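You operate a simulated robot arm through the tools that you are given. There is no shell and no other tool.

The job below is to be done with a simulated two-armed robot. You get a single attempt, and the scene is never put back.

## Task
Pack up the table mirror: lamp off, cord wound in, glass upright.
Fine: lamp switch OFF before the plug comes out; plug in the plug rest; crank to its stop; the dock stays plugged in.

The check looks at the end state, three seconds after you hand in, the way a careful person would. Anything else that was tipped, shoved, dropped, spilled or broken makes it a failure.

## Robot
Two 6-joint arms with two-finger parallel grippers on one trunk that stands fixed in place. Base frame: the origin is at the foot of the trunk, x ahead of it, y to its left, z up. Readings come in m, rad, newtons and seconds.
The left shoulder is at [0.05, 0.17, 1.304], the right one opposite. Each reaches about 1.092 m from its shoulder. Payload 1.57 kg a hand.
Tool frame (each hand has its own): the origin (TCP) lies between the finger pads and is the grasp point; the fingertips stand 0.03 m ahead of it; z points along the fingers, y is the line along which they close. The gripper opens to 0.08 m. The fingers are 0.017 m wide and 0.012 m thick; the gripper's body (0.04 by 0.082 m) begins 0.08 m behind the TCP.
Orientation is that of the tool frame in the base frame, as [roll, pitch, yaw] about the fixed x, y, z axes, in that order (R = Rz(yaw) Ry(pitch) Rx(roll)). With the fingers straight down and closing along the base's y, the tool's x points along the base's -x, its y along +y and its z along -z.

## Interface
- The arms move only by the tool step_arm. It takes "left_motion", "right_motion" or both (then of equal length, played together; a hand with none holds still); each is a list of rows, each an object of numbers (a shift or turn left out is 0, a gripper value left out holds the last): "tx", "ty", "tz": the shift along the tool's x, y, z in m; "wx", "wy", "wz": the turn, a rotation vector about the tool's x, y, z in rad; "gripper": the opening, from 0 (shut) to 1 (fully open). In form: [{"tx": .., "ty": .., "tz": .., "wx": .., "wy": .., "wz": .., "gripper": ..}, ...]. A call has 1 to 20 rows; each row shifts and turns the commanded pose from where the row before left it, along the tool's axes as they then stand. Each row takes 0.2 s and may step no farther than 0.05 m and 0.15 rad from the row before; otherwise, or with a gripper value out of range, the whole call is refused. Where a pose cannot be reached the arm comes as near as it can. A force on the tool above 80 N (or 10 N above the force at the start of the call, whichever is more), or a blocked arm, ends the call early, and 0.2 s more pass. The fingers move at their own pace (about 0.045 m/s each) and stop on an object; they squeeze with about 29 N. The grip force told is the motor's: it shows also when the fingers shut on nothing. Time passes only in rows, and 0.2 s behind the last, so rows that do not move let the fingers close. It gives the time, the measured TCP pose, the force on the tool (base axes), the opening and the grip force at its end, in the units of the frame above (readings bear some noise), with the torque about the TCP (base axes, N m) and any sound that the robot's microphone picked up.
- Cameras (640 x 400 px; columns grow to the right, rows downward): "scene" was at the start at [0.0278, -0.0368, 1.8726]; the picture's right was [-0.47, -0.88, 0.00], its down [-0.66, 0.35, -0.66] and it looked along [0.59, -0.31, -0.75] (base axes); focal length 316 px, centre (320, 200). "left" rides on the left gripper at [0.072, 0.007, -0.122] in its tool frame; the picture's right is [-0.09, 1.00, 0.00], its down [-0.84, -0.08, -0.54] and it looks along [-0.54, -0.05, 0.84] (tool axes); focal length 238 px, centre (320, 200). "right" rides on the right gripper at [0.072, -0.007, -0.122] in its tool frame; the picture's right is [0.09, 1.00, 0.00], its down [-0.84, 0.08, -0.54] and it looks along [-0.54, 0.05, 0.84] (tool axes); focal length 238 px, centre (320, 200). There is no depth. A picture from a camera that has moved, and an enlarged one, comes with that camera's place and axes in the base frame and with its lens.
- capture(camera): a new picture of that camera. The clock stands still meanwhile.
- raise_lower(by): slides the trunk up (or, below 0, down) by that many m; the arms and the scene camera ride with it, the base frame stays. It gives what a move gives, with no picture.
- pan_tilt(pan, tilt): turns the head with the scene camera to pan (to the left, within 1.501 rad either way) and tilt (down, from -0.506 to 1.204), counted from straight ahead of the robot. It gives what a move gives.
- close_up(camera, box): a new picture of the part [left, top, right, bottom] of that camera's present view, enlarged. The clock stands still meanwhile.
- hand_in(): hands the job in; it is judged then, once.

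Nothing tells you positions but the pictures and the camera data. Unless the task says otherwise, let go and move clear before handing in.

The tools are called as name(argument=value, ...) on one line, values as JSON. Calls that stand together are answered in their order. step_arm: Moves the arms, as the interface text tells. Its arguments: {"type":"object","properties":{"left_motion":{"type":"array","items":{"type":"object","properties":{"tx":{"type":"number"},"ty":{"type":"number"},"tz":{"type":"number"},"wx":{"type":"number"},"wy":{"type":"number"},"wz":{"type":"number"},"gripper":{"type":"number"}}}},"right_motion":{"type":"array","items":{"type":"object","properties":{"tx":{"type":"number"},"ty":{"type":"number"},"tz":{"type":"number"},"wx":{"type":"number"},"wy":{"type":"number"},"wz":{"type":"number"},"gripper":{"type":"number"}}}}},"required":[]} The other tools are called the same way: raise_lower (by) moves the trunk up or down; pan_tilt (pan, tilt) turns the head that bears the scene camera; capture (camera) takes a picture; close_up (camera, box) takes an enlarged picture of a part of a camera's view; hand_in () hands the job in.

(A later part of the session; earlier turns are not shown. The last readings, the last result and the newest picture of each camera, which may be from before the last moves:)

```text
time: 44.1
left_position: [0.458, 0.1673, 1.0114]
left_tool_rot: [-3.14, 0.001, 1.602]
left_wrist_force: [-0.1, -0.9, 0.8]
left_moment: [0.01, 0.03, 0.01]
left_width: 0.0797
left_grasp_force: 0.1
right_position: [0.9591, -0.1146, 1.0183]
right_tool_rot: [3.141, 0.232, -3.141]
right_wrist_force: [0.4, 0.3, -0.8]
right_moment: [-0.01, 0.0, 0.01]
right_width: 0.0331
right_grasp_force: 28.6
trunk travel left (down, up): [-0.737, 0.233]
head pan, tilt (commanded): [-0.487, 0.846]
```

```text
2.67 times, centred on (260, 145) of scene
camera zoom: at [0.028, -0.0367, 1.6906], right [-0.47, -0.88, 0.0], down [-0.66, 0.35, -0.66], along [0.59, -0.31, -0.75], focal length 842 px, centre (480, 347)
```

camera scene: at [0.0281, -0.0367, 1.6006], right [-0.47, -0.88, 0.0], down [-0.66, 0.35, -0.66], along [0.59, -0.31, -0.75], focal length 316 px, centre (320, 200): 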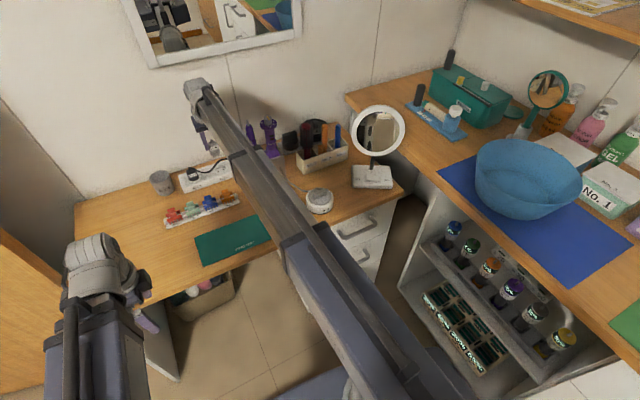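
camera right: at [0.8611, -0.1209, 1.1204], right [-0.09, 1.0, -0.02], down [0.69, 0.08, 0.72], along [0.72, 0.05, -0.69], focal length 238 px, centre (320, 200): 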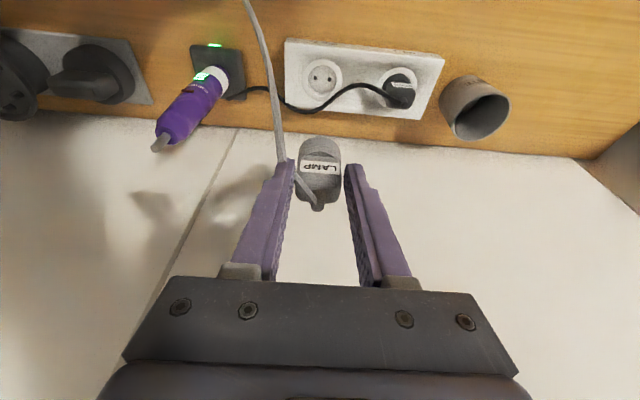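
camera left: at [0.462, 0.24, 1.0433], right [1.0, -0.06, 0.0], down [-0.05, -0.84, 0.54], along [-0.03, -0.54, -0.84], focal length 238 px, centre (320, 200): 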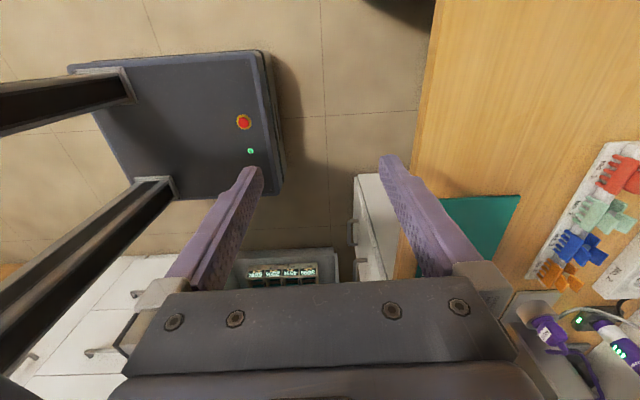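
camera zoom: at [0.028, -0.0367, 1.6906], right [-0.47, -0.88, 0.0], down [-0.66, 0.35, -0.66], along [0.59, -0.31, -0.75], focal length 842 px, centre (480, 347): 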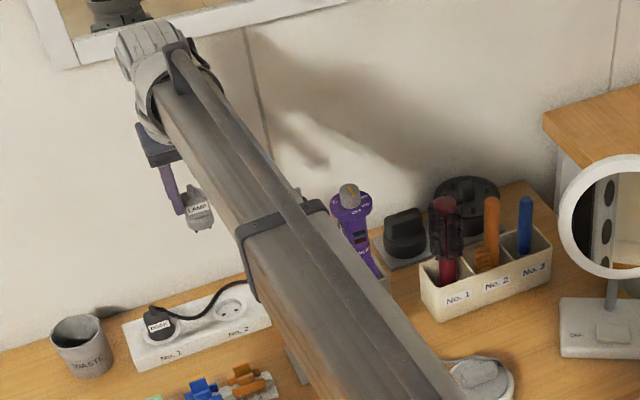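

Still no tension. I'll go up a bit more, then carry the plug in an arc above and behind the dryer stand to over the plug rest, holding the same hand orientation so the plug stays vertical.

raise_lower(by=0.07)

step_arm(right_motion=[{"tx": 0.0037, "ty": -0.043, "tz": -0.0009}, {"tx": 0.0037, "ty": -0.043, "tz": -0.0009}, {"tx": 0.0037, "ty": -0.043, "tz": -0.0009}, {"tx": 0.0037, "ty": -0.043, "tz": -0.0009}, {"tx": 0.0037, "ty": -0.043, "tz": -0.0009}, {}])

capture(camera="right")

capture(camera="scene")

```text
time: 45.1
left_position: [0.4584, 0.1675, 1.0821]
left_tool_rot: [-3.14, -0.001, 1.602]
left_wrist_force: [0.4, 0.4, 0.2]
left_moment: [0.0, -0.02, 0.02]
left_width: 0.0798
left_grasp_force: 0.1
right_position: [0.9578, -0.1146, 1.0878]
right_tool_rot: [3.14, 0.232, 3.141]
right_wrist_force: [-0.6, -1.0, -1.0]
right_moment: [-0.01, 0.02, -0.01]
right_width: 0.0332
right_grasp_force: 29.5
trunk travel left (down, up): [-0.807, 0.163]
head pan, tilt (commanded): [-0.487, 0.846]
```

```text
time: 46.5
left_position: [0.458, 0.1679, 1.082]
left_tool_rot: [-3.141, 0.001, 1.6]
left_wrist_force: [0.3, 0.3, -0.7]
left_moment: [-0.02, -0.01, -0.02]
left_width: 0.0802
left_grasp_force: 0.0
right_position: [0.9425, -0.3286, 1.0883]
right_tool_rot: [3.141, 0.233, -3.14]
right_wrist_force: [0.7, 0.5, -0.7]
right_moment: [0.0, -0.03, 0.0]
right_width: 0.0331
right_grasp_force: 28.8
trunk travel left (down, up): [-0.807, 0.163]
head pan, tilt (commanded): [-0.487, 0.846]
```

```text
taken
camera right: at [0.8444, -0.3336, 1.1906], right [-0.09, 1.0, -0.02], down [0.69, 0.08, 0.72], along [0.72, 0.05, -0.69], focal length 238 px, centre (320, 200)
```

right: 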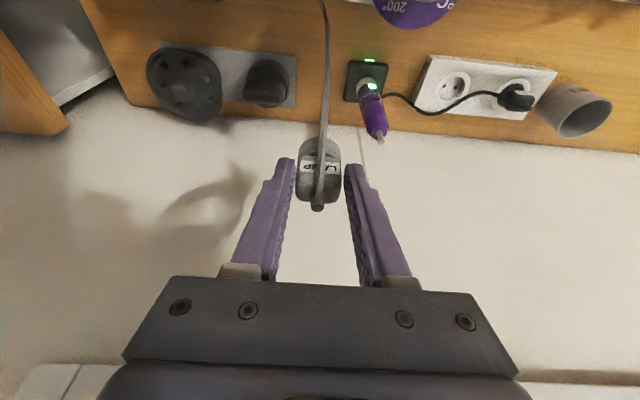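

```text
taken
camera scene: at [0.0279, -0.036, 1.7606], right [-0.47, -0.88, 0.0], down [-0.66, 0.35, -0.66], along [0.59, -0.31, -0.75], focal length 316 px, centre (320, 200)
```

scene: 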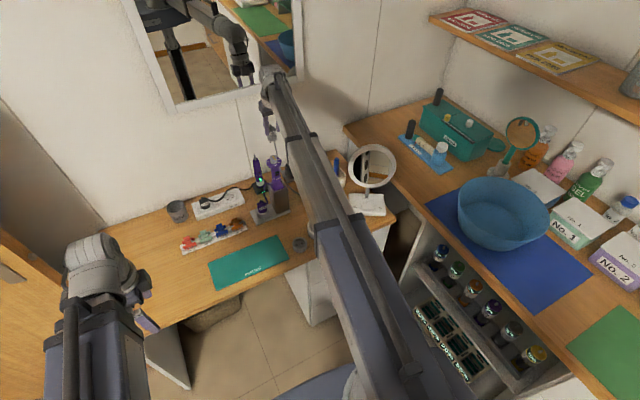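

All clear; the cord now hangs free of the stand. On to the plug rest.

step_arm(right_motion=[{"tx": 0.0389, "ty": -0.006, "tz": -0.0092}, {"tx": 0.0389, "ty": -0.006, "tz": -0.0092}, {"tx": 0.0389, "ty": -0.006, "tz": -0.0092}, {"tx": 0.0389, "ty": -0.006, "tz": -0.0092}, {"tx": 0.0389, "ty": -0.006, "tz": -0.0092}, {"tx": 0.0389, "ty": -0.006, "tz": -0.0092}, {"tx": 0.02, "ty": 0.03, "tz": -0.0047}, {"tx": 0.02, "ty": 0.03, "tz": -0.0047}, {"tx": 0.02, "ty": 0.03, "tz": -0.0047}, {}])

capture(camera="right")

capture(camera="scene")

```text
time: 48.7
left_position: [0.4578, 0.1675, 1.083]
left_tool_rot: [3.14, 0.001, 1.601]
left_wrist_force: [-0.2, 0.0, 0.3]
left_moment: [0.02, 0.0, 0.0]
left_width: 0.08
left_grasp_force: 0.1
right_position: [0.6378, -0.276, 1.0881]
right_tool_rot: [3.141, 0.231, -3.141]
right_wrist_force: [0.1, -0.5, -0.4]
right_moment: [0.04, 0.03, 0.01]
right_width: 0.0329
right_grasp_force: 29.0
trunk travel left (down, up): [-0.807, 0.163]
head pan, tilt (commanded): [-0.487, 0.846]
```

```text
taken
camera right: at [0.5394, -0.2825, 1.1904], right [-0.09, 1.0, -0.02], down [0.69, 0.08, 0.72], along [0.72, 0.05, -0.69], focal length 238 px, centre (320, 200)
```

right: 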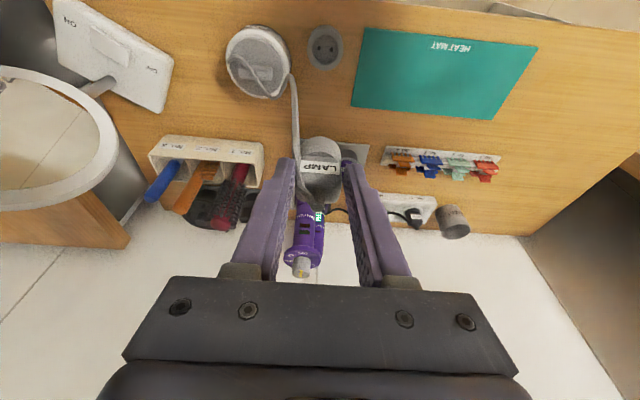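

```text
taken
camera scene: at [0.0281, -0.0374, 1.7606], right [-0.47, -0.88, 0.0], down [-0.66, 0.35, -0.66], along [0.59, -0.31, -0.75], focal length 316 px, centre (320, 200)
```

scene: 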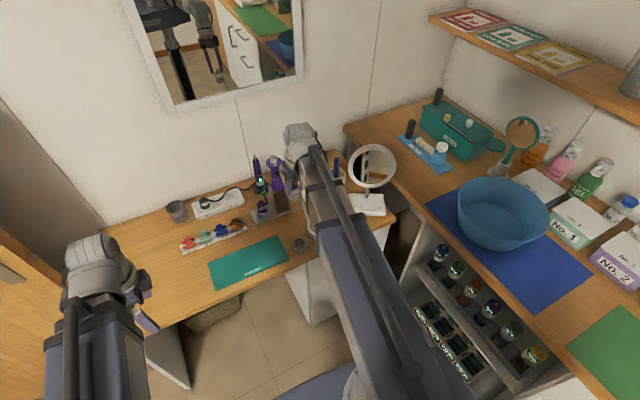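

The plug hangs above the rest. I'll lower part of the way and measure the alignment in the hand camera, comparing with how the socket looked when the plug was lifted out of it.

raise_lower(by=-0.13)

step_arm(right_motion=[{"tx": 0.0097, "tz": -0.0023}, {}])

capture(camera="right")

close_up(camera="right", box=[220, 40, 420, 165])

close_up(camera="scene", box=[250, 120, 350, 260])

```text
time: 50.3
left_position: [0.4583, 0.1677, 0.9514]
left_tool_rot: [3.142, 0.0, 1.6]
left_wrist_force: [-0.4, -0.7, -0.4]
left_moment: [-0.03, 0.0, -0.01]
left_width: 0.0801
left_grasp_force: 0.0
right_position: [0.6364, -0.2771, 0.9584]
right_tool_rot: [-3.141, 0.231, 3.141]
right_wrist_force: [-1.0, 0.3, 0.5]
right_moment: [-0.01, -0.03, 0.0]
right_width: 0.0327
right_grasp_force: 28.7
trunk travel left (down, up): [-0.677, 0.293]
head pan, tilt (commanded): [-0.487, 0.846]
```

```text
time: 50.9
left_position: [0.4578, 0.1675, 0.951]
left_tool_rot: [3.14, 0.0, 1.602]
left_wrist_force: [-0.7, -0.5, 0.0]
left_moment: [0.0, 0.0, -0.02]
left_width: 0.08
left_grasp_force: 0.1
right_position: [0.6278, -0.2768, 0.9585]
right_tool_rot: [-3.141, 0.232, 3.141]
right_wrist_force: [0.0, 0.0, -0.8]
right_moment: [0.01, 0.02, -0.01]
right_width: 0.033
right_grasp_force: 29.1
trunk travel left (down, up): [-0.677, 0.293]
head pan, tilt (commanded): [-0.487, 0.846]
```

```text
taken
camera right: at [0.5299, -0.282, 1.0605], right [-0.09, 1.0, -0.02], down [0.69, 0.08, 0.72], along [0.72, 0.05, -0.69], focal length 238 px, centre (320, 200)
```

right: 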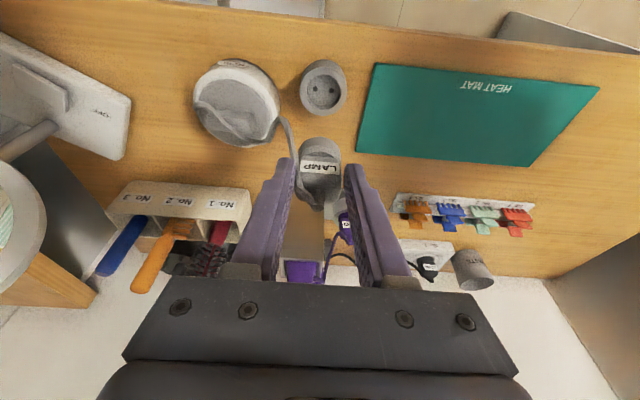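

```text
3.20 times, centred on (320, 102) of right
camera zoom: at [0.5299, -0.282, 1.0605], right [-0.09, 1.0, -0.02], down [0.69, 0.08, 0.72], along [0.72, 0.05, -0.69], focal length 763 px, centre (320, 512)
```

zoom: 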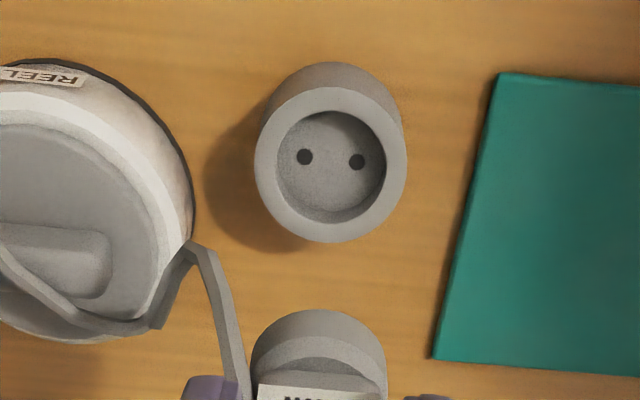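

```text
2.86 times, centred on (300, 190) of scene
camera zoom: at [0.0279, -0.0367, 1.6306], right [-0.47, -0.88, 0.0], down [-0.66, 0.35, -0.66], along [0.59, -0.31, -0.75], focal length 902 px, centre (377, 229)
```

zoom: 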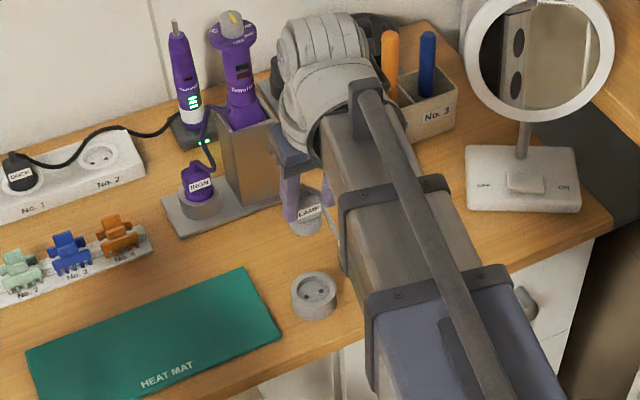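

The rest's holes line up in yaw with the pins. My comparison says to shift about -2.2 mm in x and +1.6 mm in y, and the seating height is TCP z ≈ 0.834. I'll apply that and lower to about 55 mm above the seat for a finer check.

step_arm(right_motion=[{"tx": 0.0021, "ty": 0.0016, "tz": -0.0005}, {}])

raise_lower(by=-0.07)

capture(camera="right")

close_up(camera="right", box=[220, 80, 420, 205])

```text
time: 51.5
left_position: [0.4579, 0.1676, 0.9516]
left_tool_rot: [3.14, -0.001, 1.601]
left_wrist_force: [-1.0, 0.0, 0.7]
left_moment: [0.0, 0.01, -0.02]
left_width: 0.0798
left_grasp_force: 0.1
right_position: [0.6258, -0.275, 0.959]
right_tool_rot: [3.141, 0.234, 3.141]
right_wrist_force: [-0.2, 0.2, -0.1]
right_moment: [-0.01, 0.0, 0.0]
right_width: 0.033
right_grasp_force: 29.4
trunk travel left (down, up): [-0.677, 0.293]
head pan, tilt (commanded): [-0.487, 0.846]
```

```text
time: 52.6
left_position: [0.4585, 0.1665, 0.8823]
left_tool_rot: [3.139, 0.001, 1.602]
left_wrist_force: [-0.1, -0.1, 0.0]
left_moment: [-0.01, -0.03, 0.0]
left_width: 0.08
left_grasp_force: 0.0
right_position: [0.6263, -0.2751, 0.8897]
right_tool_rot: [3.141, 0.234, -3.141]
right_wrist_force: [0.1, 0.2, 0.3]
right_moment: [0.03, 0.01, -0.01]
right_width: 0.0333
right_grasp_force: 29.2
trunk travel left (down, up): [-0.607, 0.363]
head pan, tilt (commanded): [-0.487, 0.846]
```

```text
taken
camera right: at [0.5274, -0.2806, 0.9906], right [-0.09, 1.0, -0.02], down [0.69, 0.08, 0.72], along [0.72, 0.05, -0.69], focal length 238 px, centre (320, 200)
```

right: 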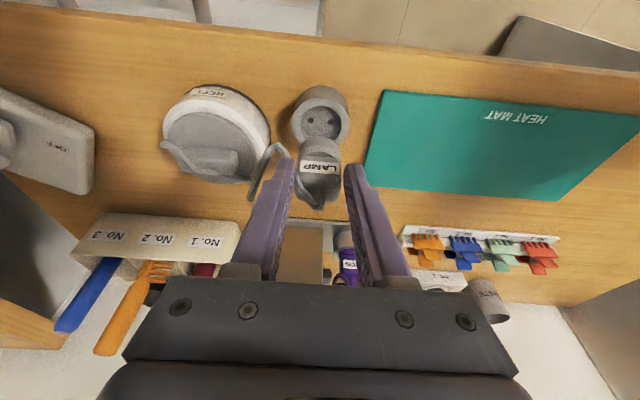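

```text
3.20 times, centred on (320, 142) of right
camera zoom: at [0.5274, -0.2806, 0.9906], right [-0.09, 1.0, -0.02], down [0.69, 0.08, 0.72], along [0.72, 0.05, -0.69], focal length 763 px, centre (320, 384)
```

zoom: 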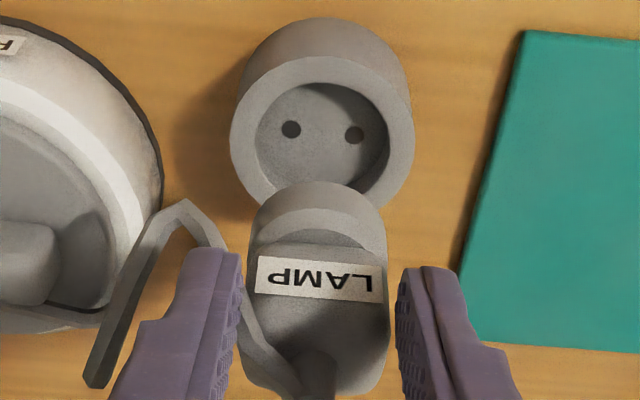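

Aligned to within about a millimetre by this measure. I'll lower to the height where the picture should match the one taken just out of the socket.

raise_lower(by=-0.0285)

close_up(camera="right", box=[220, 120, 420, 245])

close_up(camera="scene", box=[260, 130, 340, 240])

```text
time: 53.3
left_position: [0.4583, 0.1678, 0.8538]
left_tool_rot: [3.142, 0.0, 1.602]
left_wrist_force: [0.2, 0.2, 0.6]
left_moment: [0.02, 0.01, 0.01]
left_width: 0.08
left_grasp_force: 0.1
right_position: [0.6257, -0.2744, 0.8602]
right_tool_rot: [3.142, 0.234, -3.141]
right_wrist_force: [-0.5, 0.0, 0.1]
right_moment: [-0.01, 0.0, 0.02]
right_width: 0.0329
right_grasp_force: 29.1
trunk travel left (down, up): [-0.579, 0.391]
head pan, tilt (commanded): [-0.487, 0.846]
```

```text
3.20 times, centred on (320, 182) of right
camera zoom: at [0.5274, -0.2806, 0.9621], right [-0.09, 1.0, -0.02], down [0.69, 0.08, 0.72], along [0.72, 0.05, -0.69], focal length 763 px, centre (320, 256)
```

zoom: 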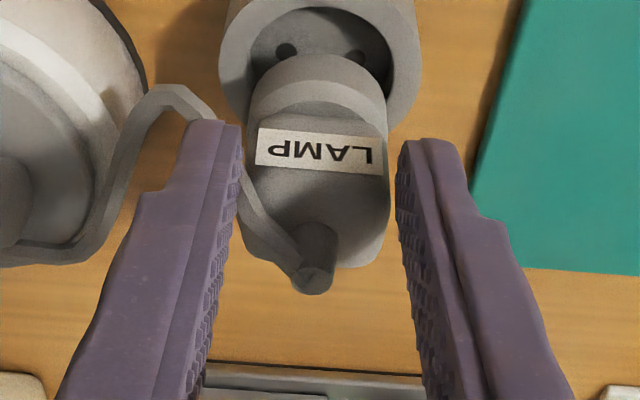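

```text
3.64 times, centred on (300, 185) of scene
camera zoom: at [0.0277, -0.0367, 1.5321], right [-0.47, -0.88, 0.0], down [-0.66, 0.35, -0.66], along [0.59, -0.31, -0.75], focal length 1148 px, centre (393, 254)
```

zoom: 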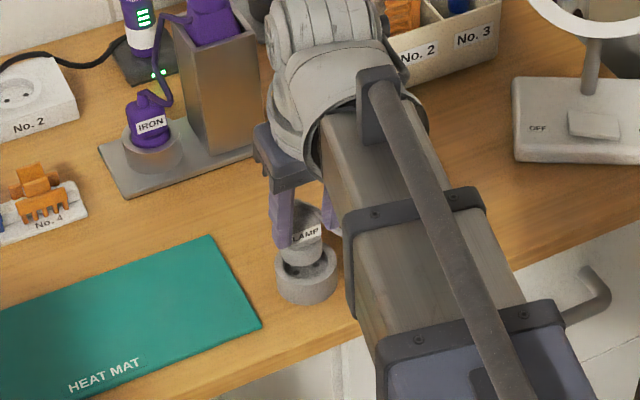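

The picture matches the socket view to within a few pixels. I'll nudge about 0.8 mm in -x and go down in small steps, watching the force.

step_arm(right_motion=[{"tx": 0.0008, "tz": -0.0002}, {}])

raise_lower(by=-0.008)

close_up(camera="right", box=[260, 110, 380, 185])

```text
time: 53.9
left_position: [0.4566, 0.1676, 0.8546]
left_tool_rot: [-3.141, -0.001, 1.602]
left_wrist_force: [-0.7, 0.0, -0.2]
left_moment: [0.0, -0.04, -0.01]
left_width: 0.0799
left_grasp_force: 0.1
right_position: [0.6254, -0.2753, 0.8605]
right_tool_rot: [-3.141, 0.234, 3.141]
right_wrist_force: [-0.4, 0.4, -0.2]
right_moment: [0.01, -0.02, 0.04]
right_width: 0.033
right_grasp_force: 29.0
trunk travel left (down, up): [-0.579, 0.391]
head pan, tilt (commanded): [-0.487, 0.846]
```

```text
time: 54.5
left_position: [0.4551, 0.1683, 0.8477]
left_tool_rot: [3.137, 0.002, 1.602]
left_wrist_force: [0.0, 0.0, 0.6]
left_moment: [0.03, 0.05, -0.01]
left_width: 0.08
left_grasp_force: 0.0
right_position: [0.6226, -0.2759, 0.8543]
right_tool_rot: [-3.141, 0.237, 3.141]
right_wrist_force: [-5.2, -2.3, 43.6]
right_moment: [-0.17, -0.67, -0.03]
right_width: 0.0328
right_grasp_force: 29.6
trunk travel left (down, up): [-0.571, 0.399]
head pan, tilt (commanded): [-0.487, 0.846]
```

```text
5.33 times, centred on (320, 148) of right
camera zoom: at [0.5241, -0.2805, 0.9565], right [-0.09, 1.0, -0.02], down [0.69, 0.08, 0.72], along [0.72, 0.05, -0.69], focal length 1271 px, centre (320, 480)
```

zoom: 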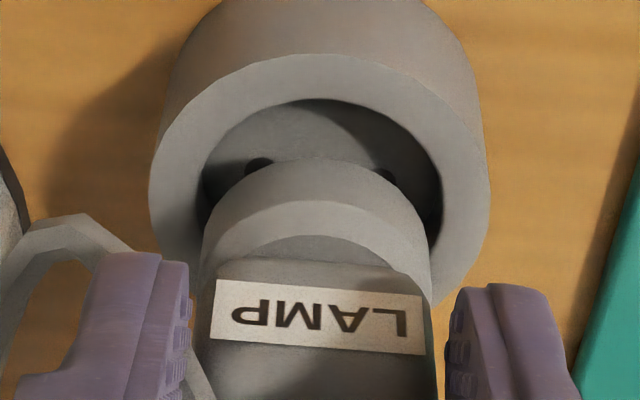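

I met 44 N before full depth: the pins are touching the face beside the holes by 1–2 mm. I'll back up a little at once and re-measure; triangulating from several heights suggests the hand should sit about 1 mm further toward -x.

raise_lower(by=0.01)

close_up(camera="right", box=[260, 110, 380, 185])

```text
time: 55.1
left_position: [0.4582, 0.1671, 0.8566]
left_tool_rot: [-3.141, 0.001, 1.602]
left_wrist_force: [0.0, 0.5, -0.8]
left_moment: [0.02, 0.01, 0.0]
left_width: 0.08
left_grasp_force: 0.0
right_position: [0.625, -0.2743, 0.861]
right_tool_rot: [-3.141, 0.232, -3.139]
right_wrist_force: [0.7, 0.4, -1.2]
right_moment: [0.01, 0.03, 0.0]
right_width: 0.033
right_grasp_force: 29.3
trunk travel left (down, up): [-0.581, 0.389]
head pan, tilt (commanded): [-0.487, 0.846]
```

```text
5.33 times, centred on (320, 148) of right
camera zoom: at [0.5274, -0.2808, 0.9636], right [-0.09, 1.0, -0.02], down [0.69, 0.08, 0.72], along [0.72, 0.05, -0.69], focal length 1271 px, centre (320, 480)
```

zoom: 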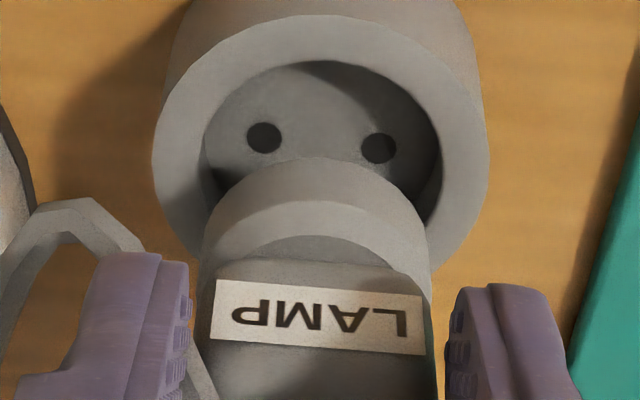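

close_up(camera="right", box=[220, 120, 420, 245])

close_up(camera="scene", box=[270, 160, 330, 230])

```text
3.20 times, centred on (320, 182) of right
camera zoom: at [0.5274, -0.2808, 0.9636], right [-0.09, 1.0, -0.02], down [0.69, 0.08, 0.72], along [0.72, 0.05, -0.69], focal length 763 px, centre (320, 256)
```

zoom: 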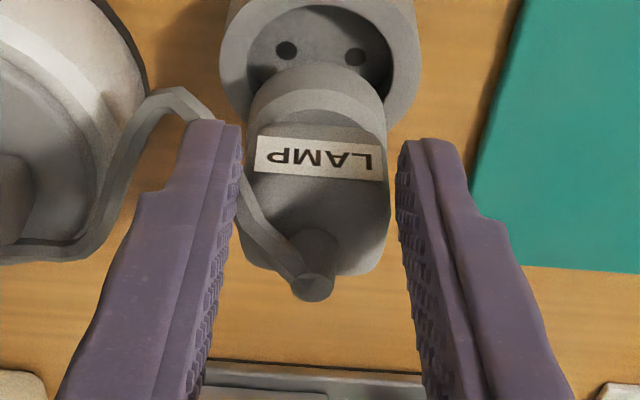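

```text
5.71 times, centred on (300, 195) of scene
camera zoom: at [0.0282, -0.0369, 1.5338], right [-0.47, -0.88, 0.0], down [-0.66, 0.35, -0.66], along [0.59, -0.31, -0.75], focal length 1804 px, centre (434, 229)
```

zoom: 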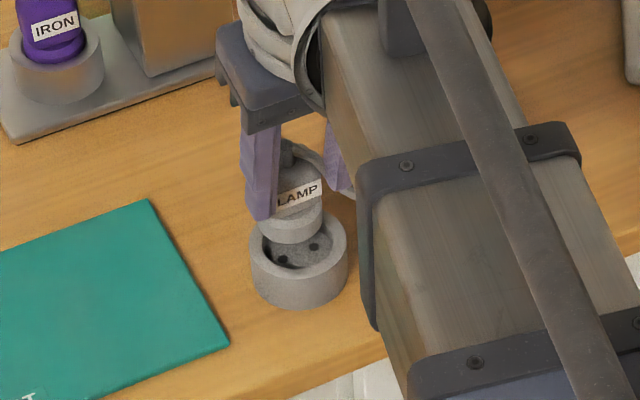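

The plug slipped slightly in the grip (about 2 mm up, perhaps 2° of tilt). I'd rather see the pins directly, so I'll bring the left hand in tilted, with its camera looking sideways along -y at the plug and the rest, well away from the right hand.

step_arm(left_motion=[{"wy": -0.143}, {"wy": -0.143}, {"wy": -0.143}, {"wy": -0.143}, {"wy": -0.143}, {"wy": -0.143}, {"wy": -0.143}, {"ty": 0.0405, "tx": -0.0135, "tz": 0.021}, {"ty": 0.0405, "tx": -0.0135, "tz": 0.021}, {"ty": 0.0405, "tx": -0.0135, "tz": 0.021}, {"ty": 0.0405, "tx": -0.0135, "tz": 0.021}, {}])

capture(camera="left")

capture(camera="scene")

```text
time: 57.7
left_position: [0.6231, 0.0718, 0.9564]
left_tool_rot: [-3.141, 1.0, 1.601]
left_wrist_force: [-0.3, -0.1, -0.1]
left_moment: [-0.02, -0.01, 0.01]
left_width: 0.08
left_grasp_force: 0.1
left hand out of reach, approached as far as the arm can: row 2, 3, 4, 5, 6, 7
right_position: [0.6262, -0.2746, 0.8623]
right_tool_rot: [3.141, 0.233, -3.141]
right_wrist_force: [1.0, -0.7, -1.5]
right_moment: [0.0, 0.05, -0.02]
right_width: 0.0329
right_grasp_force: 29.0
trunk travel left (down, up): [-0.581, 0.389]
head pan, tilt (commanded): [-0.487, 0.846]
```

```text
taken
camera left: at [0.6248, 0.2145, 0.9615], right [1.0, -0.02, 0.08], down [-0.08, 0.0, 1.0], along [-0.02, -1.0, 0.0], focal length 238 px, centre (320, 200)
```

left: 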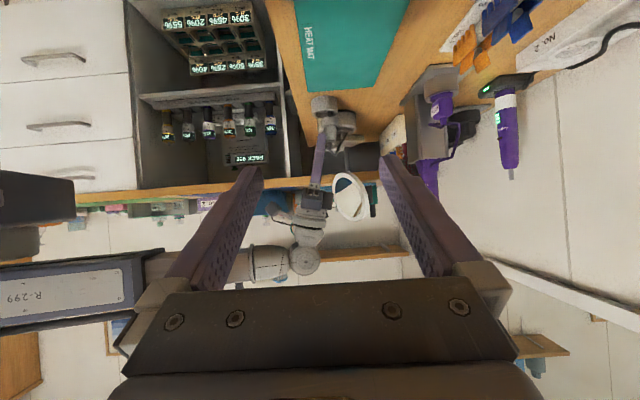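

```text
taken
camera scene: at [0.0276, -0.0367, 1.5341], right [-0.47, -0.88, 0.0], down [-0.66, 0.35, -0.66], along [0.59, -0.31, -0.75], focal length 316 px, centre (320, 200)
```

scene: 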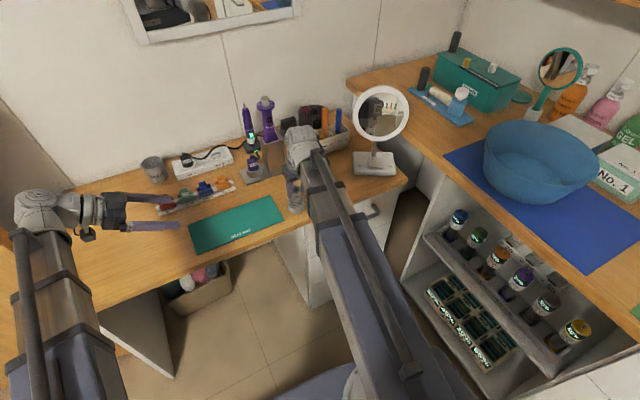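

The left camera now has a side view, upside-down, of the right hand, the plug and the rest. Zooming in on it.

close_up(camera="left", box=[295, 85, 375, 135])

close_up(camera="left", box=[300, 85, 350, 155])

close_up(camera="left", box=[270, 80, 400, 230])

```text
8.00 times, centred on (335, 110) of left
camera zoom: at [0.6248, 0.2145, 0.9615], right [1.0, -0.02, 0.08], down [-0.08, 0.0, 1.0], along [-0.02, -1.0, 0.0], focal length 1907 px, centre (200, 920)
```

zoom: 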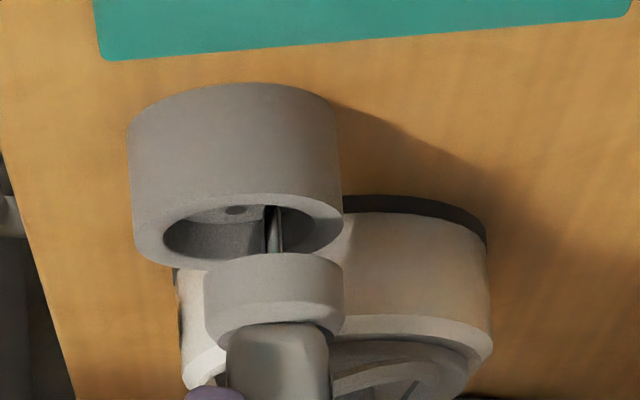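

```text
5.71 times, centred on (325, 120) of left
camera zoom: at [0.6248, 0.2145, 0.9615], right [1.0, -0.02, 0.08], down [-0.08, 0.0, 1.0], along [-0.02, -1.0, 0.0], focal length 1362 px, centre (291, 657)
```

zoom: 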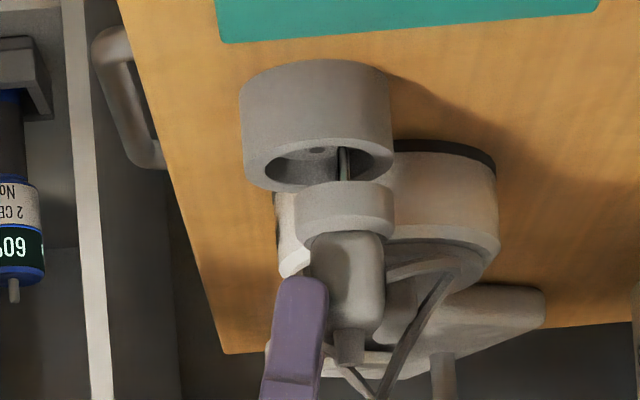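

```text
2.67 times, centred on (335, 155) of left
camera zoom: at [0.6248, 0.2145, 0.9615], right [1.0, -0.02, 0.08], down [-0.08, 0.0, 1.0], along [-0.02, -1.0, 0.0], focal length 636 px, centre (280, 320)
```

zoom: 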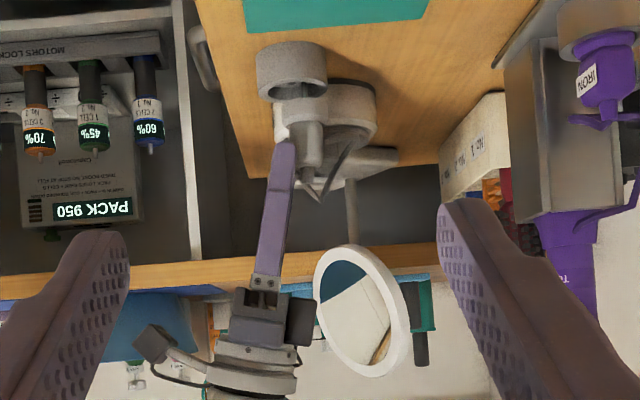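

Very useful: I can see the pins, and the plug sits several millimetres too far toward +x relative to the rest, so my depth estimate was off. I'll zoom further to measure the offset.

close_up(camera="left", box=[308, 94, 342, 116])

close_up(camera="left", box=[308, 110, 342, 144])

```text
16.00 times, centred on (325, 105) of left
camera zoom: at [0.6248, 0.2145, 0.9615], right [1.0, -0.02, 0.08], down [-0.08, 0.0, 1.0], along [-0.02, -1.0, 0.0], focal length 3814 px, centre (240, 1720)
```

zoom: 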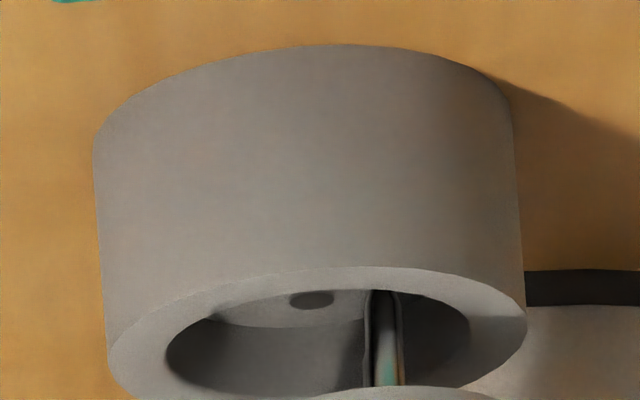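

```text
11.76 times, centred on (325, 127) of left
camera zoom: at [0.6248, 0.2145, 0.9615], right [1.0, -0.02, 0.08], down [-0.08, 0.0, 1.0], along [-0.02, -1.0, 0.0], focal length 2804 px, centre (261, 1059)
```

zoom: 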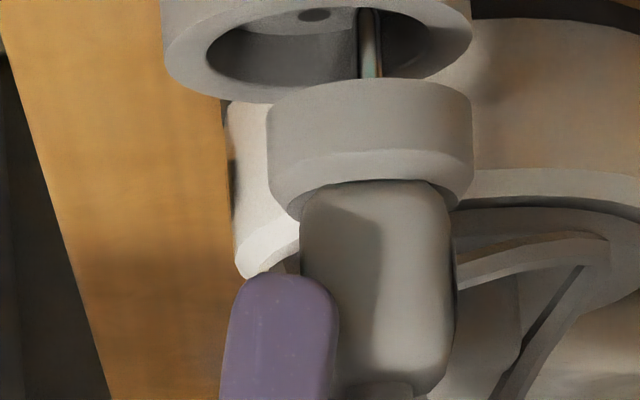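

The side view shows the plug tilted about 0.05 rad in the grip (its top toward -x) and the pin tips about 9 mm beyond the hole in +x. I'll raise slightly, rotate the hand back by 0.05 rad to make the plug vertical, and shift about 5 mm toward -x.

raise_lower(by=0.008)

step_arm(right_motion=[{"wy": 0.05}, {"tx": 0.0049, "tz": -0.0009}, {}])

close_up(camera="left", box=[308, 94, 342, 116])

close_up(camera="left", box=[308, 110, 342, 144])

close_up(camera="right", box=[260, 110, 380, 185])

```text
time: 58.3
left_position: [0.6227, 0.0727, 0.964]
left_tool_rot: [-3.141, 0.996, 1.603]
left_wrist_force: [0.1, 0.3, -0.1]
left_moment: [-0.03, -0.02, 0.01]
left_width: 0.0804
left_grasp_force: 0.0
right_position: [0.6257, -0.2757, 0.8696]
right_tool_rot: [3.142, 0.234, 3.141]
right_wrist_force: [0.9, -0.5, -0.7]
right_moment: [0.0, 0.01, 0.0]
right_width: 0.033
right_grasp_force: 29.0
trunk travel left (down, up): [-0.589, 0.381]
head pan, tilt (commanded): [-0.487, 0.846]
```

```text
time: 59.1
left_position: [0.6231, 0.0718, 0.9651]
left_tool_rot: [3.141, 0.997, 1.603]
left_wrist_force: [-0.8, 0.9, 0.4]
left_moment: [0.03, -0.03, -0.02]
left_width: 0.0799
left_grasp_force: 0.0
right_position: [0.6187, -0.2752, 0.8667]
right_tool_rot: [-3.141, 0.184, -3.141]
right_wrist_force: [0.4, 0.3, -1.1]
right_moment: [-0.04, 0.03, -0.03]
right_width: 0.033
right_grasp_force: 29.1
trunk travel left (down, up): [-0.589, 0.381]
head pan, tilt (commanded): [-0.487, 0.846]
```

```text
16.00 times, centred on (325, 105) of left
camera zoom: at [0.6247, 0.2149, 0.9694], right [1.0, -0.02, 0.08], down [-0.08, 0.0, 1.0], along [-0.02, -1.0, 0.0], focal length 3814 px, centre (240, 1720)
```

zoom: 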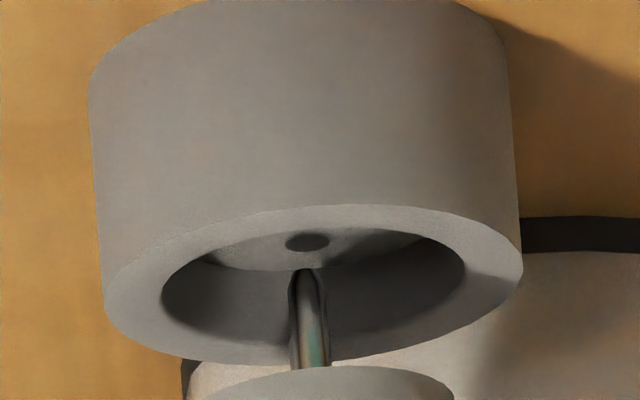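

```text
11.76 times, centred on (325, 127) of left
camera zoom: at [0.6247, 0.2149, 0.9694], right [1.0, -0.02, 0.08], down [-0.08, 0.0, 1.0], along [-0.02, -1.0, 0.0], focal length 2804 px, centre (261, 1059)
```

zoom: 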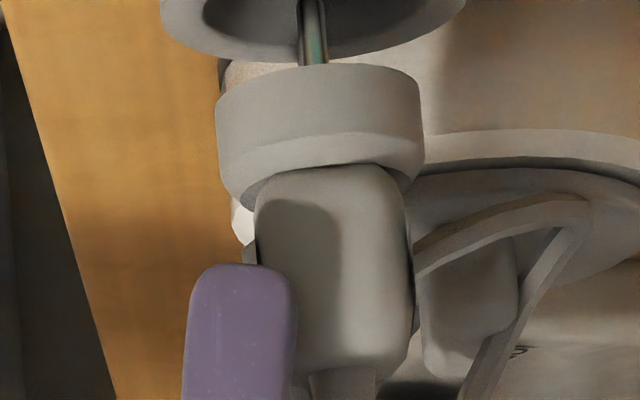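

```text
5.33 times, centred on (320, 148) of right
camera zoom: at [0.5266, -0.2809, 0.9746], right [-0.09, 1.0, -0.02], down [0.72, 0.08, 0.69], along [0.68, 0.05, -0.73], focal length 1271 px, centre (320, 480)
```

zoom: 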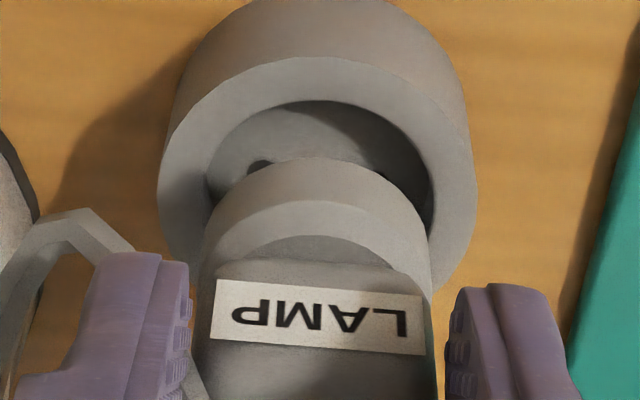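

Much better: the pin axis is nearly vertical and over the hole to within about a millimetre. A final trim: 0.02 rad more rotation and a matching +2.7 mm shift.

step_arm(right_motion=[{"wy": 0.02}, {"tx": -0.0026, "tz": 0.0004}, {}])

close_up(camera="left", box=[308, 94, 342, 116])

close_up(camera="right", box=[280, 110, 360, 160])

```text
time: 59.9
left_position: [0.6236, 0.073, 0.9648]
left_tool_rot: [-3.14, 0.998, 1.603]
left_wrist_force: [-0.6, 0.2, -0.3]
left_moment: [0.01, 0.02, -0.01]
left_width: 0.0802
left_grasp_force: 0.1
right_position: [0.6236, -0.2763, 0.8655]
right_tool_rot: [-3.141, 0.164, 3.14]
right_wrist_force: [-0.1, -0.3, -1.0]
right_moment: [0.0, 0.02, -0.02]
right_width: 0.0333
right_grasp_force: 29.3
right hand out of reach, approached as far as the arm can: row 1
trunk travel left (down, up): [-0.589, 0.381]
head pan, tilt (commanded): [-0.487, 0.846]
```

```text
16.00 times, centred on (325, 105) of left
camera zoom: at [0.6247, 0.2149, 0.9694], right [1.0, -0.02, 0.08], down [-0.08, 0.0, 1.0], along [-0.02, -1.0, 0.0], focal length 3814 px, centre (240, 1720)
```

zoom: 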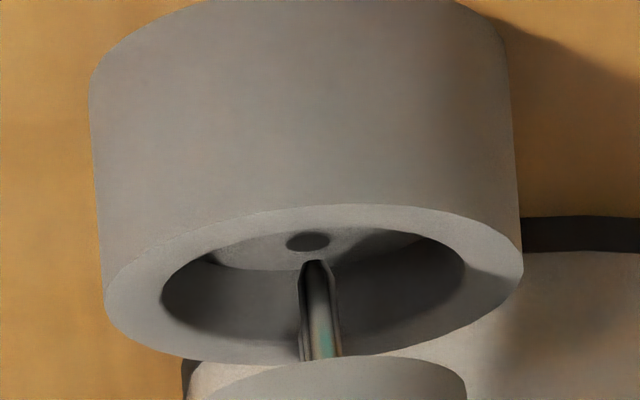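

```text
8.00 times, centred on (320, 135) of right
camera zoom: at [0.5315, -0.2813, 0.9756], right [-0.09, 1.0, -0.01], down [0.74, 0.08, 0.67], along [0.67, 0.05, -0.74], focal length 1907 px, centre (320, 720)
```

zoom: 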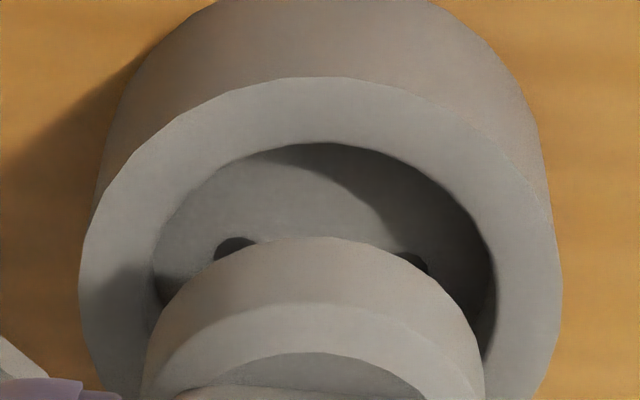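

The pin is now vertical and within about 0.5 mm of the hole's axis. Lowering in small steps.

raise_lower(by=-0.008)

close_up(camera="left", box=[308, 97, 342, 119])

```text
time: 60.4
left_position: [0.6236, 0.0727, 0.9571]
left_tool_rot: [3.141, 0.999, 1.602]
left_wrist_force: [0.0, -0.1, -0.3]
left_moment: [0.02, 0.0, 0.0]
left_width: 0.08
left_grasp_force: 0.2
right_position: [0.622, -0.2743, 0.8583]
right_tool_rot: [-3.141, 0.164, 3.14]
right_wrist_force: [-0.2, -0.8, -0.1]
right_moment: [-0.01, -0.01, 0.01]
right_width: 0.0329
right_grasp_force: 29.3
trunk travel left (down, up): [-0.581, 0.389]
head pan, tilt (commanded): [-0.487, 0.846]
```

```text
16.00 times, centred on (325, 108) of left
camera zoom: at [0.6246, 0.2149, 0.9615], right [1.0, -0.02, 0.08], down [-0.08, 0.0, 1.0], along [-0.02, -1.0, 0.0], focal length 3814 px, centre (240, 1672)
```

zoom: 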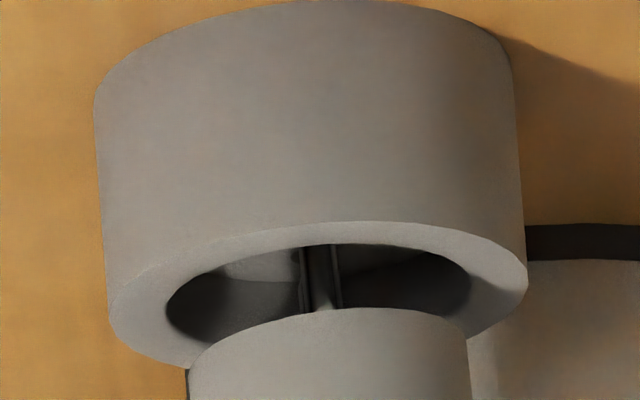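

raise_lower(by=-0.004)

```text
time: 61.0
left_position: [0.6232, 0.073, 0.9534]
left_tool_rot: [-3.141, 0.999, 1.602]
left_wrist_force: [0.2, -0.3, -0.3]
left_moment: [-0.02, -0.01, -0.02]
left_width: 0.08
left_grasp_force: 0.0
right_position: [0.6225, -0.2748, 0.8546]
right_tool_rot: [-3.141, 0.164, -3.141]
right_wrist_force: [0.1, 0.1, -0.8]
right_moment: [0.01, 0.01, 0.02]
right_width: 0.0333
right_grasp_force: 29.1
trunk travel left (down, up): [-0.577, 0.393]
head pan, tilt (commanded): [-0.487, 0.846]
```

raise_lower(by=-0.004)

close_up(camera="left", box=[308, 97, 342, 119])

```text
time: 61.5
left_position: [0.6232, 0.0728, 0.9482]
left_tool_rot: [-3.14, 0.997, 1.602]
left_wrist_force: [-0.4, 0.2, -0.5]
left_moment: [0.02, 0.04, 0.01]
left_width: 0.0796
left_grasp_force: 0.0
right_position: [0.6226, -0.2753, 0.851]
right_tool_rot: [3.141, 0.165, -3.141]
right_wrist_force: [0.0, 0.9, -0.5]
right_moment: [0.0, -0.01, -0.03]
right_width: 0.0331
right_grasp_force: 29.2
trunk travel left (down, up): [-0.573, 0.397]
head pan, tilt (commanded): [-0.487, 0.846]
```

```text
16.00 times, centred on (325, 108) of left
camera zoom: at [0.6247, 0.2149, 0.9534], right [1.0, -0.02, 0.08], down [-0.08, 0.0, 1.0], along [-0.02, -1.0, 0.0], focal length 3814 px, centre (240, 1672)
```

zoom: 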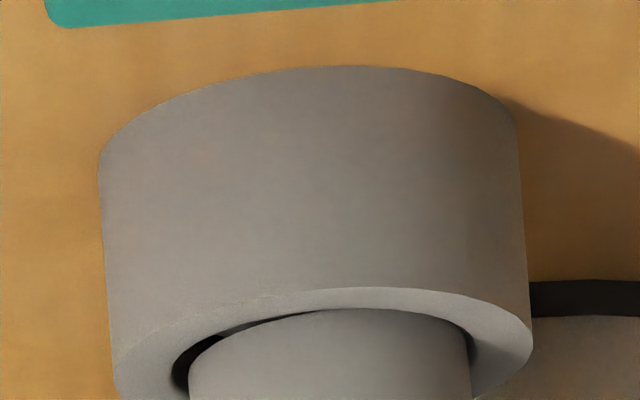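

The pins are entering the holes: about 5 mm below the face with no force. Continuing down.

raise_lower(by=-0.005)

raise_lower(by=-0.004)

```text
time: 62.0
left_position: [0.6233, 0.0717, 0.9433]
left_tool_rot: [3.14, 1.0, 1.604]
left_wrist_force: [-0.2, -0.5, 0.9]
left_moment: [0.02, -0.03, 0.0]
left_width: 0.0797
left_grasp_force: 0.0
right_position: [0.6227, -0.2748, 0.8457]
right_tool_rot: [3.141, 0.164, 3.141]
right_wrist_force: [-0.7, 0.0, -0.8]
right_moment: [0.0, -0.03, 0.01]
right_width: 0.0329
right_grasp_force: 29.5
trunk travel left (down, up): [-0.568, 0.402]
head pan, tilt (commanded): [-0.487, 0.846]
```

```text
time: 62.6
left_position: [0.6229, 0.0719, 0.939]
left_tool_rot: [3.14, 0.998, 1.6]
left_wrist_force: [0.3, 0.8, -0.1]
left_moment: [0.02, 0.05, 0.01]
left_width: 0.0802
left_grasp_force: 0.1
right_position: [0.621, -0.2742, 0.8417]
right_tool_rot: [3.141, 0.163, 3.141]
right_wrist_force: [0.6, -0.4, 4.0]
right_moment: [0.0, -0.14, 0.01]
right_width: 0.0333
right_grasp_force: 29.3
trunk travel left (down, up): [-0.564, 0.406]
head pan, tilt (commanded): [-0.487, 0.846]
```

raise_lower(by=-0.003)

close_up(camera="left", box=[303, 100, 347, 130])

close_up(camera="right", box=[260, 110, 380, 185])

```text
time: 63.1
left_position: [0.6207, 0.0733, 0.9388]
left_tool_rot: [3.136, 0.997, 1.599]
left_wrist_force: [0.9, 0.0, 0.5]
left_moment: [0.01, 0.0, -0.01]
left_width: 0.08
left_grasp_force: 0.0
right_position: [0.62, -0.2744, 0.8411]
right_tool_rot: [-3.139, 0.168, -3.14]
right_wrist_force: [0.1, -3.1, 34.3]
right_moment: [-0.07, -0.98, -0.06]
right_width: 0.0331
right_grasp_force: 29.1
trunk travel left (down, up): [-0.561, 0.409]
head pan, tilt (commanded): [-0.487, 0.846]
```

```text
13.33 times, centred on (325, 115) of left
camera zoom: at [0.623, 0.2154, 0.9431], right [1.0, -0.02, 0.08], down [-0.08, 0.0, 1.0], along [-0.02, -1.0, 0.0], focal length 3178 px, centre (253, 1333)
```

zoom: 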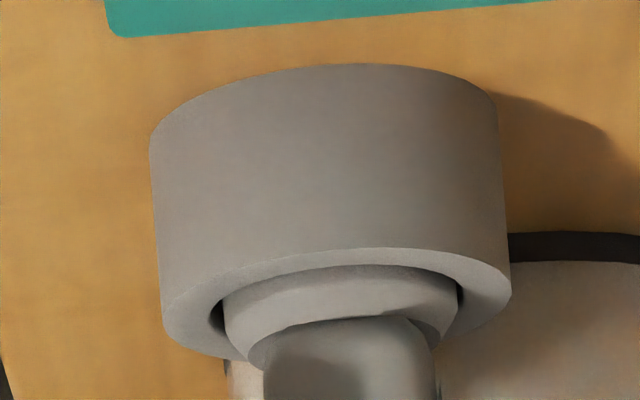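

```text
5.33 times, centred on (320, 148) of right
camera zoom: at [0.5298, -0.2809, 0.9494], right [-0.09, 1.0, -0.02], down [0.73, 0.08, 0.67], along [0.67, 0.05, -0.74], focal length 1271 px, centre (320, 480)
```

zoom: 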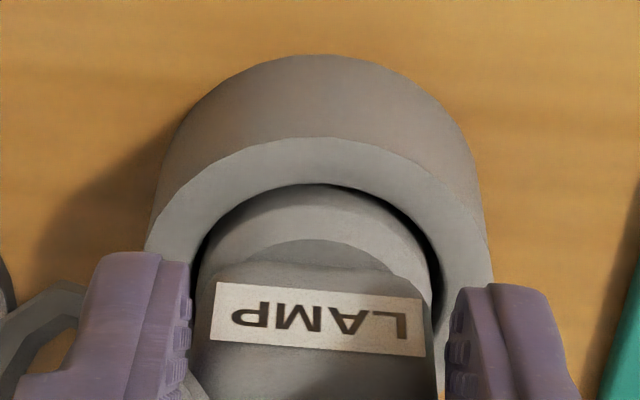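

The force rose to 34 N with the plug's shoulder at the recess floor: it is seated. I'll relieve the load, then open the fingers partway (away from the reel) and check that the plug stays put.

raise_lower(by=0.002)

step_arm(right_motion=[{"gripper": 0.62}, {"gripper": 0.62}, {"gripper": 0.62}, {}])

close_up(camera="left", box=[303, 100, 347, 130])

close_up(camera="right", box=[220, 110, 420, 235])

```text
time: 63.6
left_position: [0.6243, 0.0737, 0.9387]
left_tool_rot: [3.142, 0.998, 1.601]
left_wrist_force: [-0.4, 0.1, -0.4]
left_moment: [0.02, 0.0, -0.02]
left_width: 0.0801
left_grasp_force: 0.1
right_position: [0.6219, -0.2753, 0.8421]
right_tool_rot: [3.14, 0.162, -3.141]
right_wrist_force: [-1.6, -0.9, 10.0]
right_moment: [-0.06, -0.26, -0.05]
right_width: 0.0331
right_grasp_force: 28.9
trunk travel left (down, up): [-0.563, 0.407]
head pan, tilt (commanded): [-0.487, 0.846]
```

```text
time: 64.6
left_position: [0.623, 0.0721, 0.9377]
left_tool_rot: [-3.14, 0.998, 1.601]
left_wrist_force: [-0.5, 0.2, -0.3]
left_moment: [0.02, 0.03, 0.02]
left_width: 0.08
left_grasp_force: 0.2
right_position: [0.6228, -0.2756, 0.8411]
right_tool_rot: [3.14, 0.164, -3.141]
right_wrist_force: [-0.2, 0.3, 0.0]
right_moment: [0.0, 0.0, 0.0]
right_width: 0.0495
right_grasp_force: 0.0
trunk travel left (down, up): [-0.563, 0.407]
head pan, tilt (commanded): [-0.487, 0.846]
```

```text
13.33 times, centred on (325, 115) of left
camera zoom: at [0.6247, 0.2149, 0.9434], right [1.0, -0.02, 0.08], down [-0.08, 0.0, 1.0], along [-0.02, -1.0, 0.0], focal length 3178 px, centre (253, 1333)
```

zoom: 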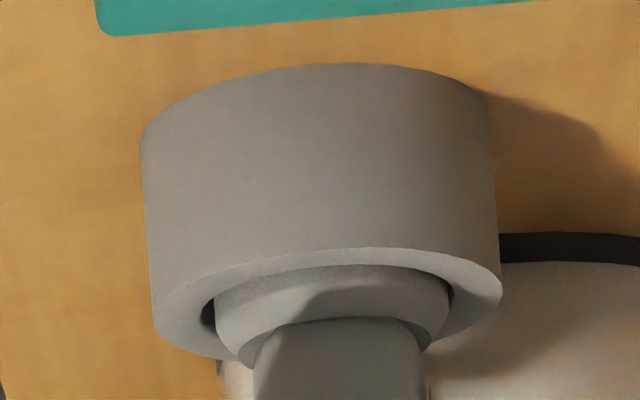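

```text
3.20 times, centred on (320, 172) of right
camera zoom: at [0.5315, -0.2813, 0.9497], right [-0.09, 1.0, -0.01], down [0.74, 0.08, 0.67], along [0.67, 0.05, -0.74], focal length 763 px, centre (320, 288)
```

zoom: 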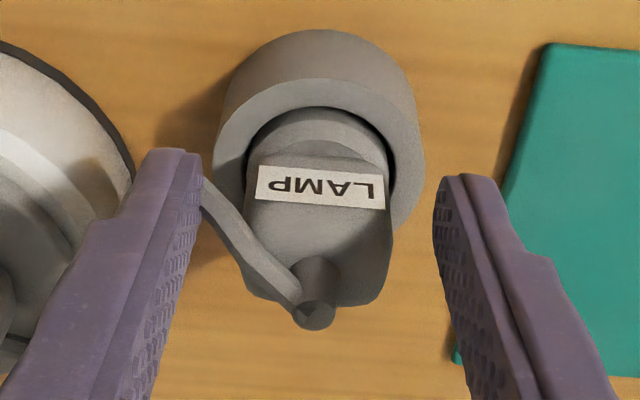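

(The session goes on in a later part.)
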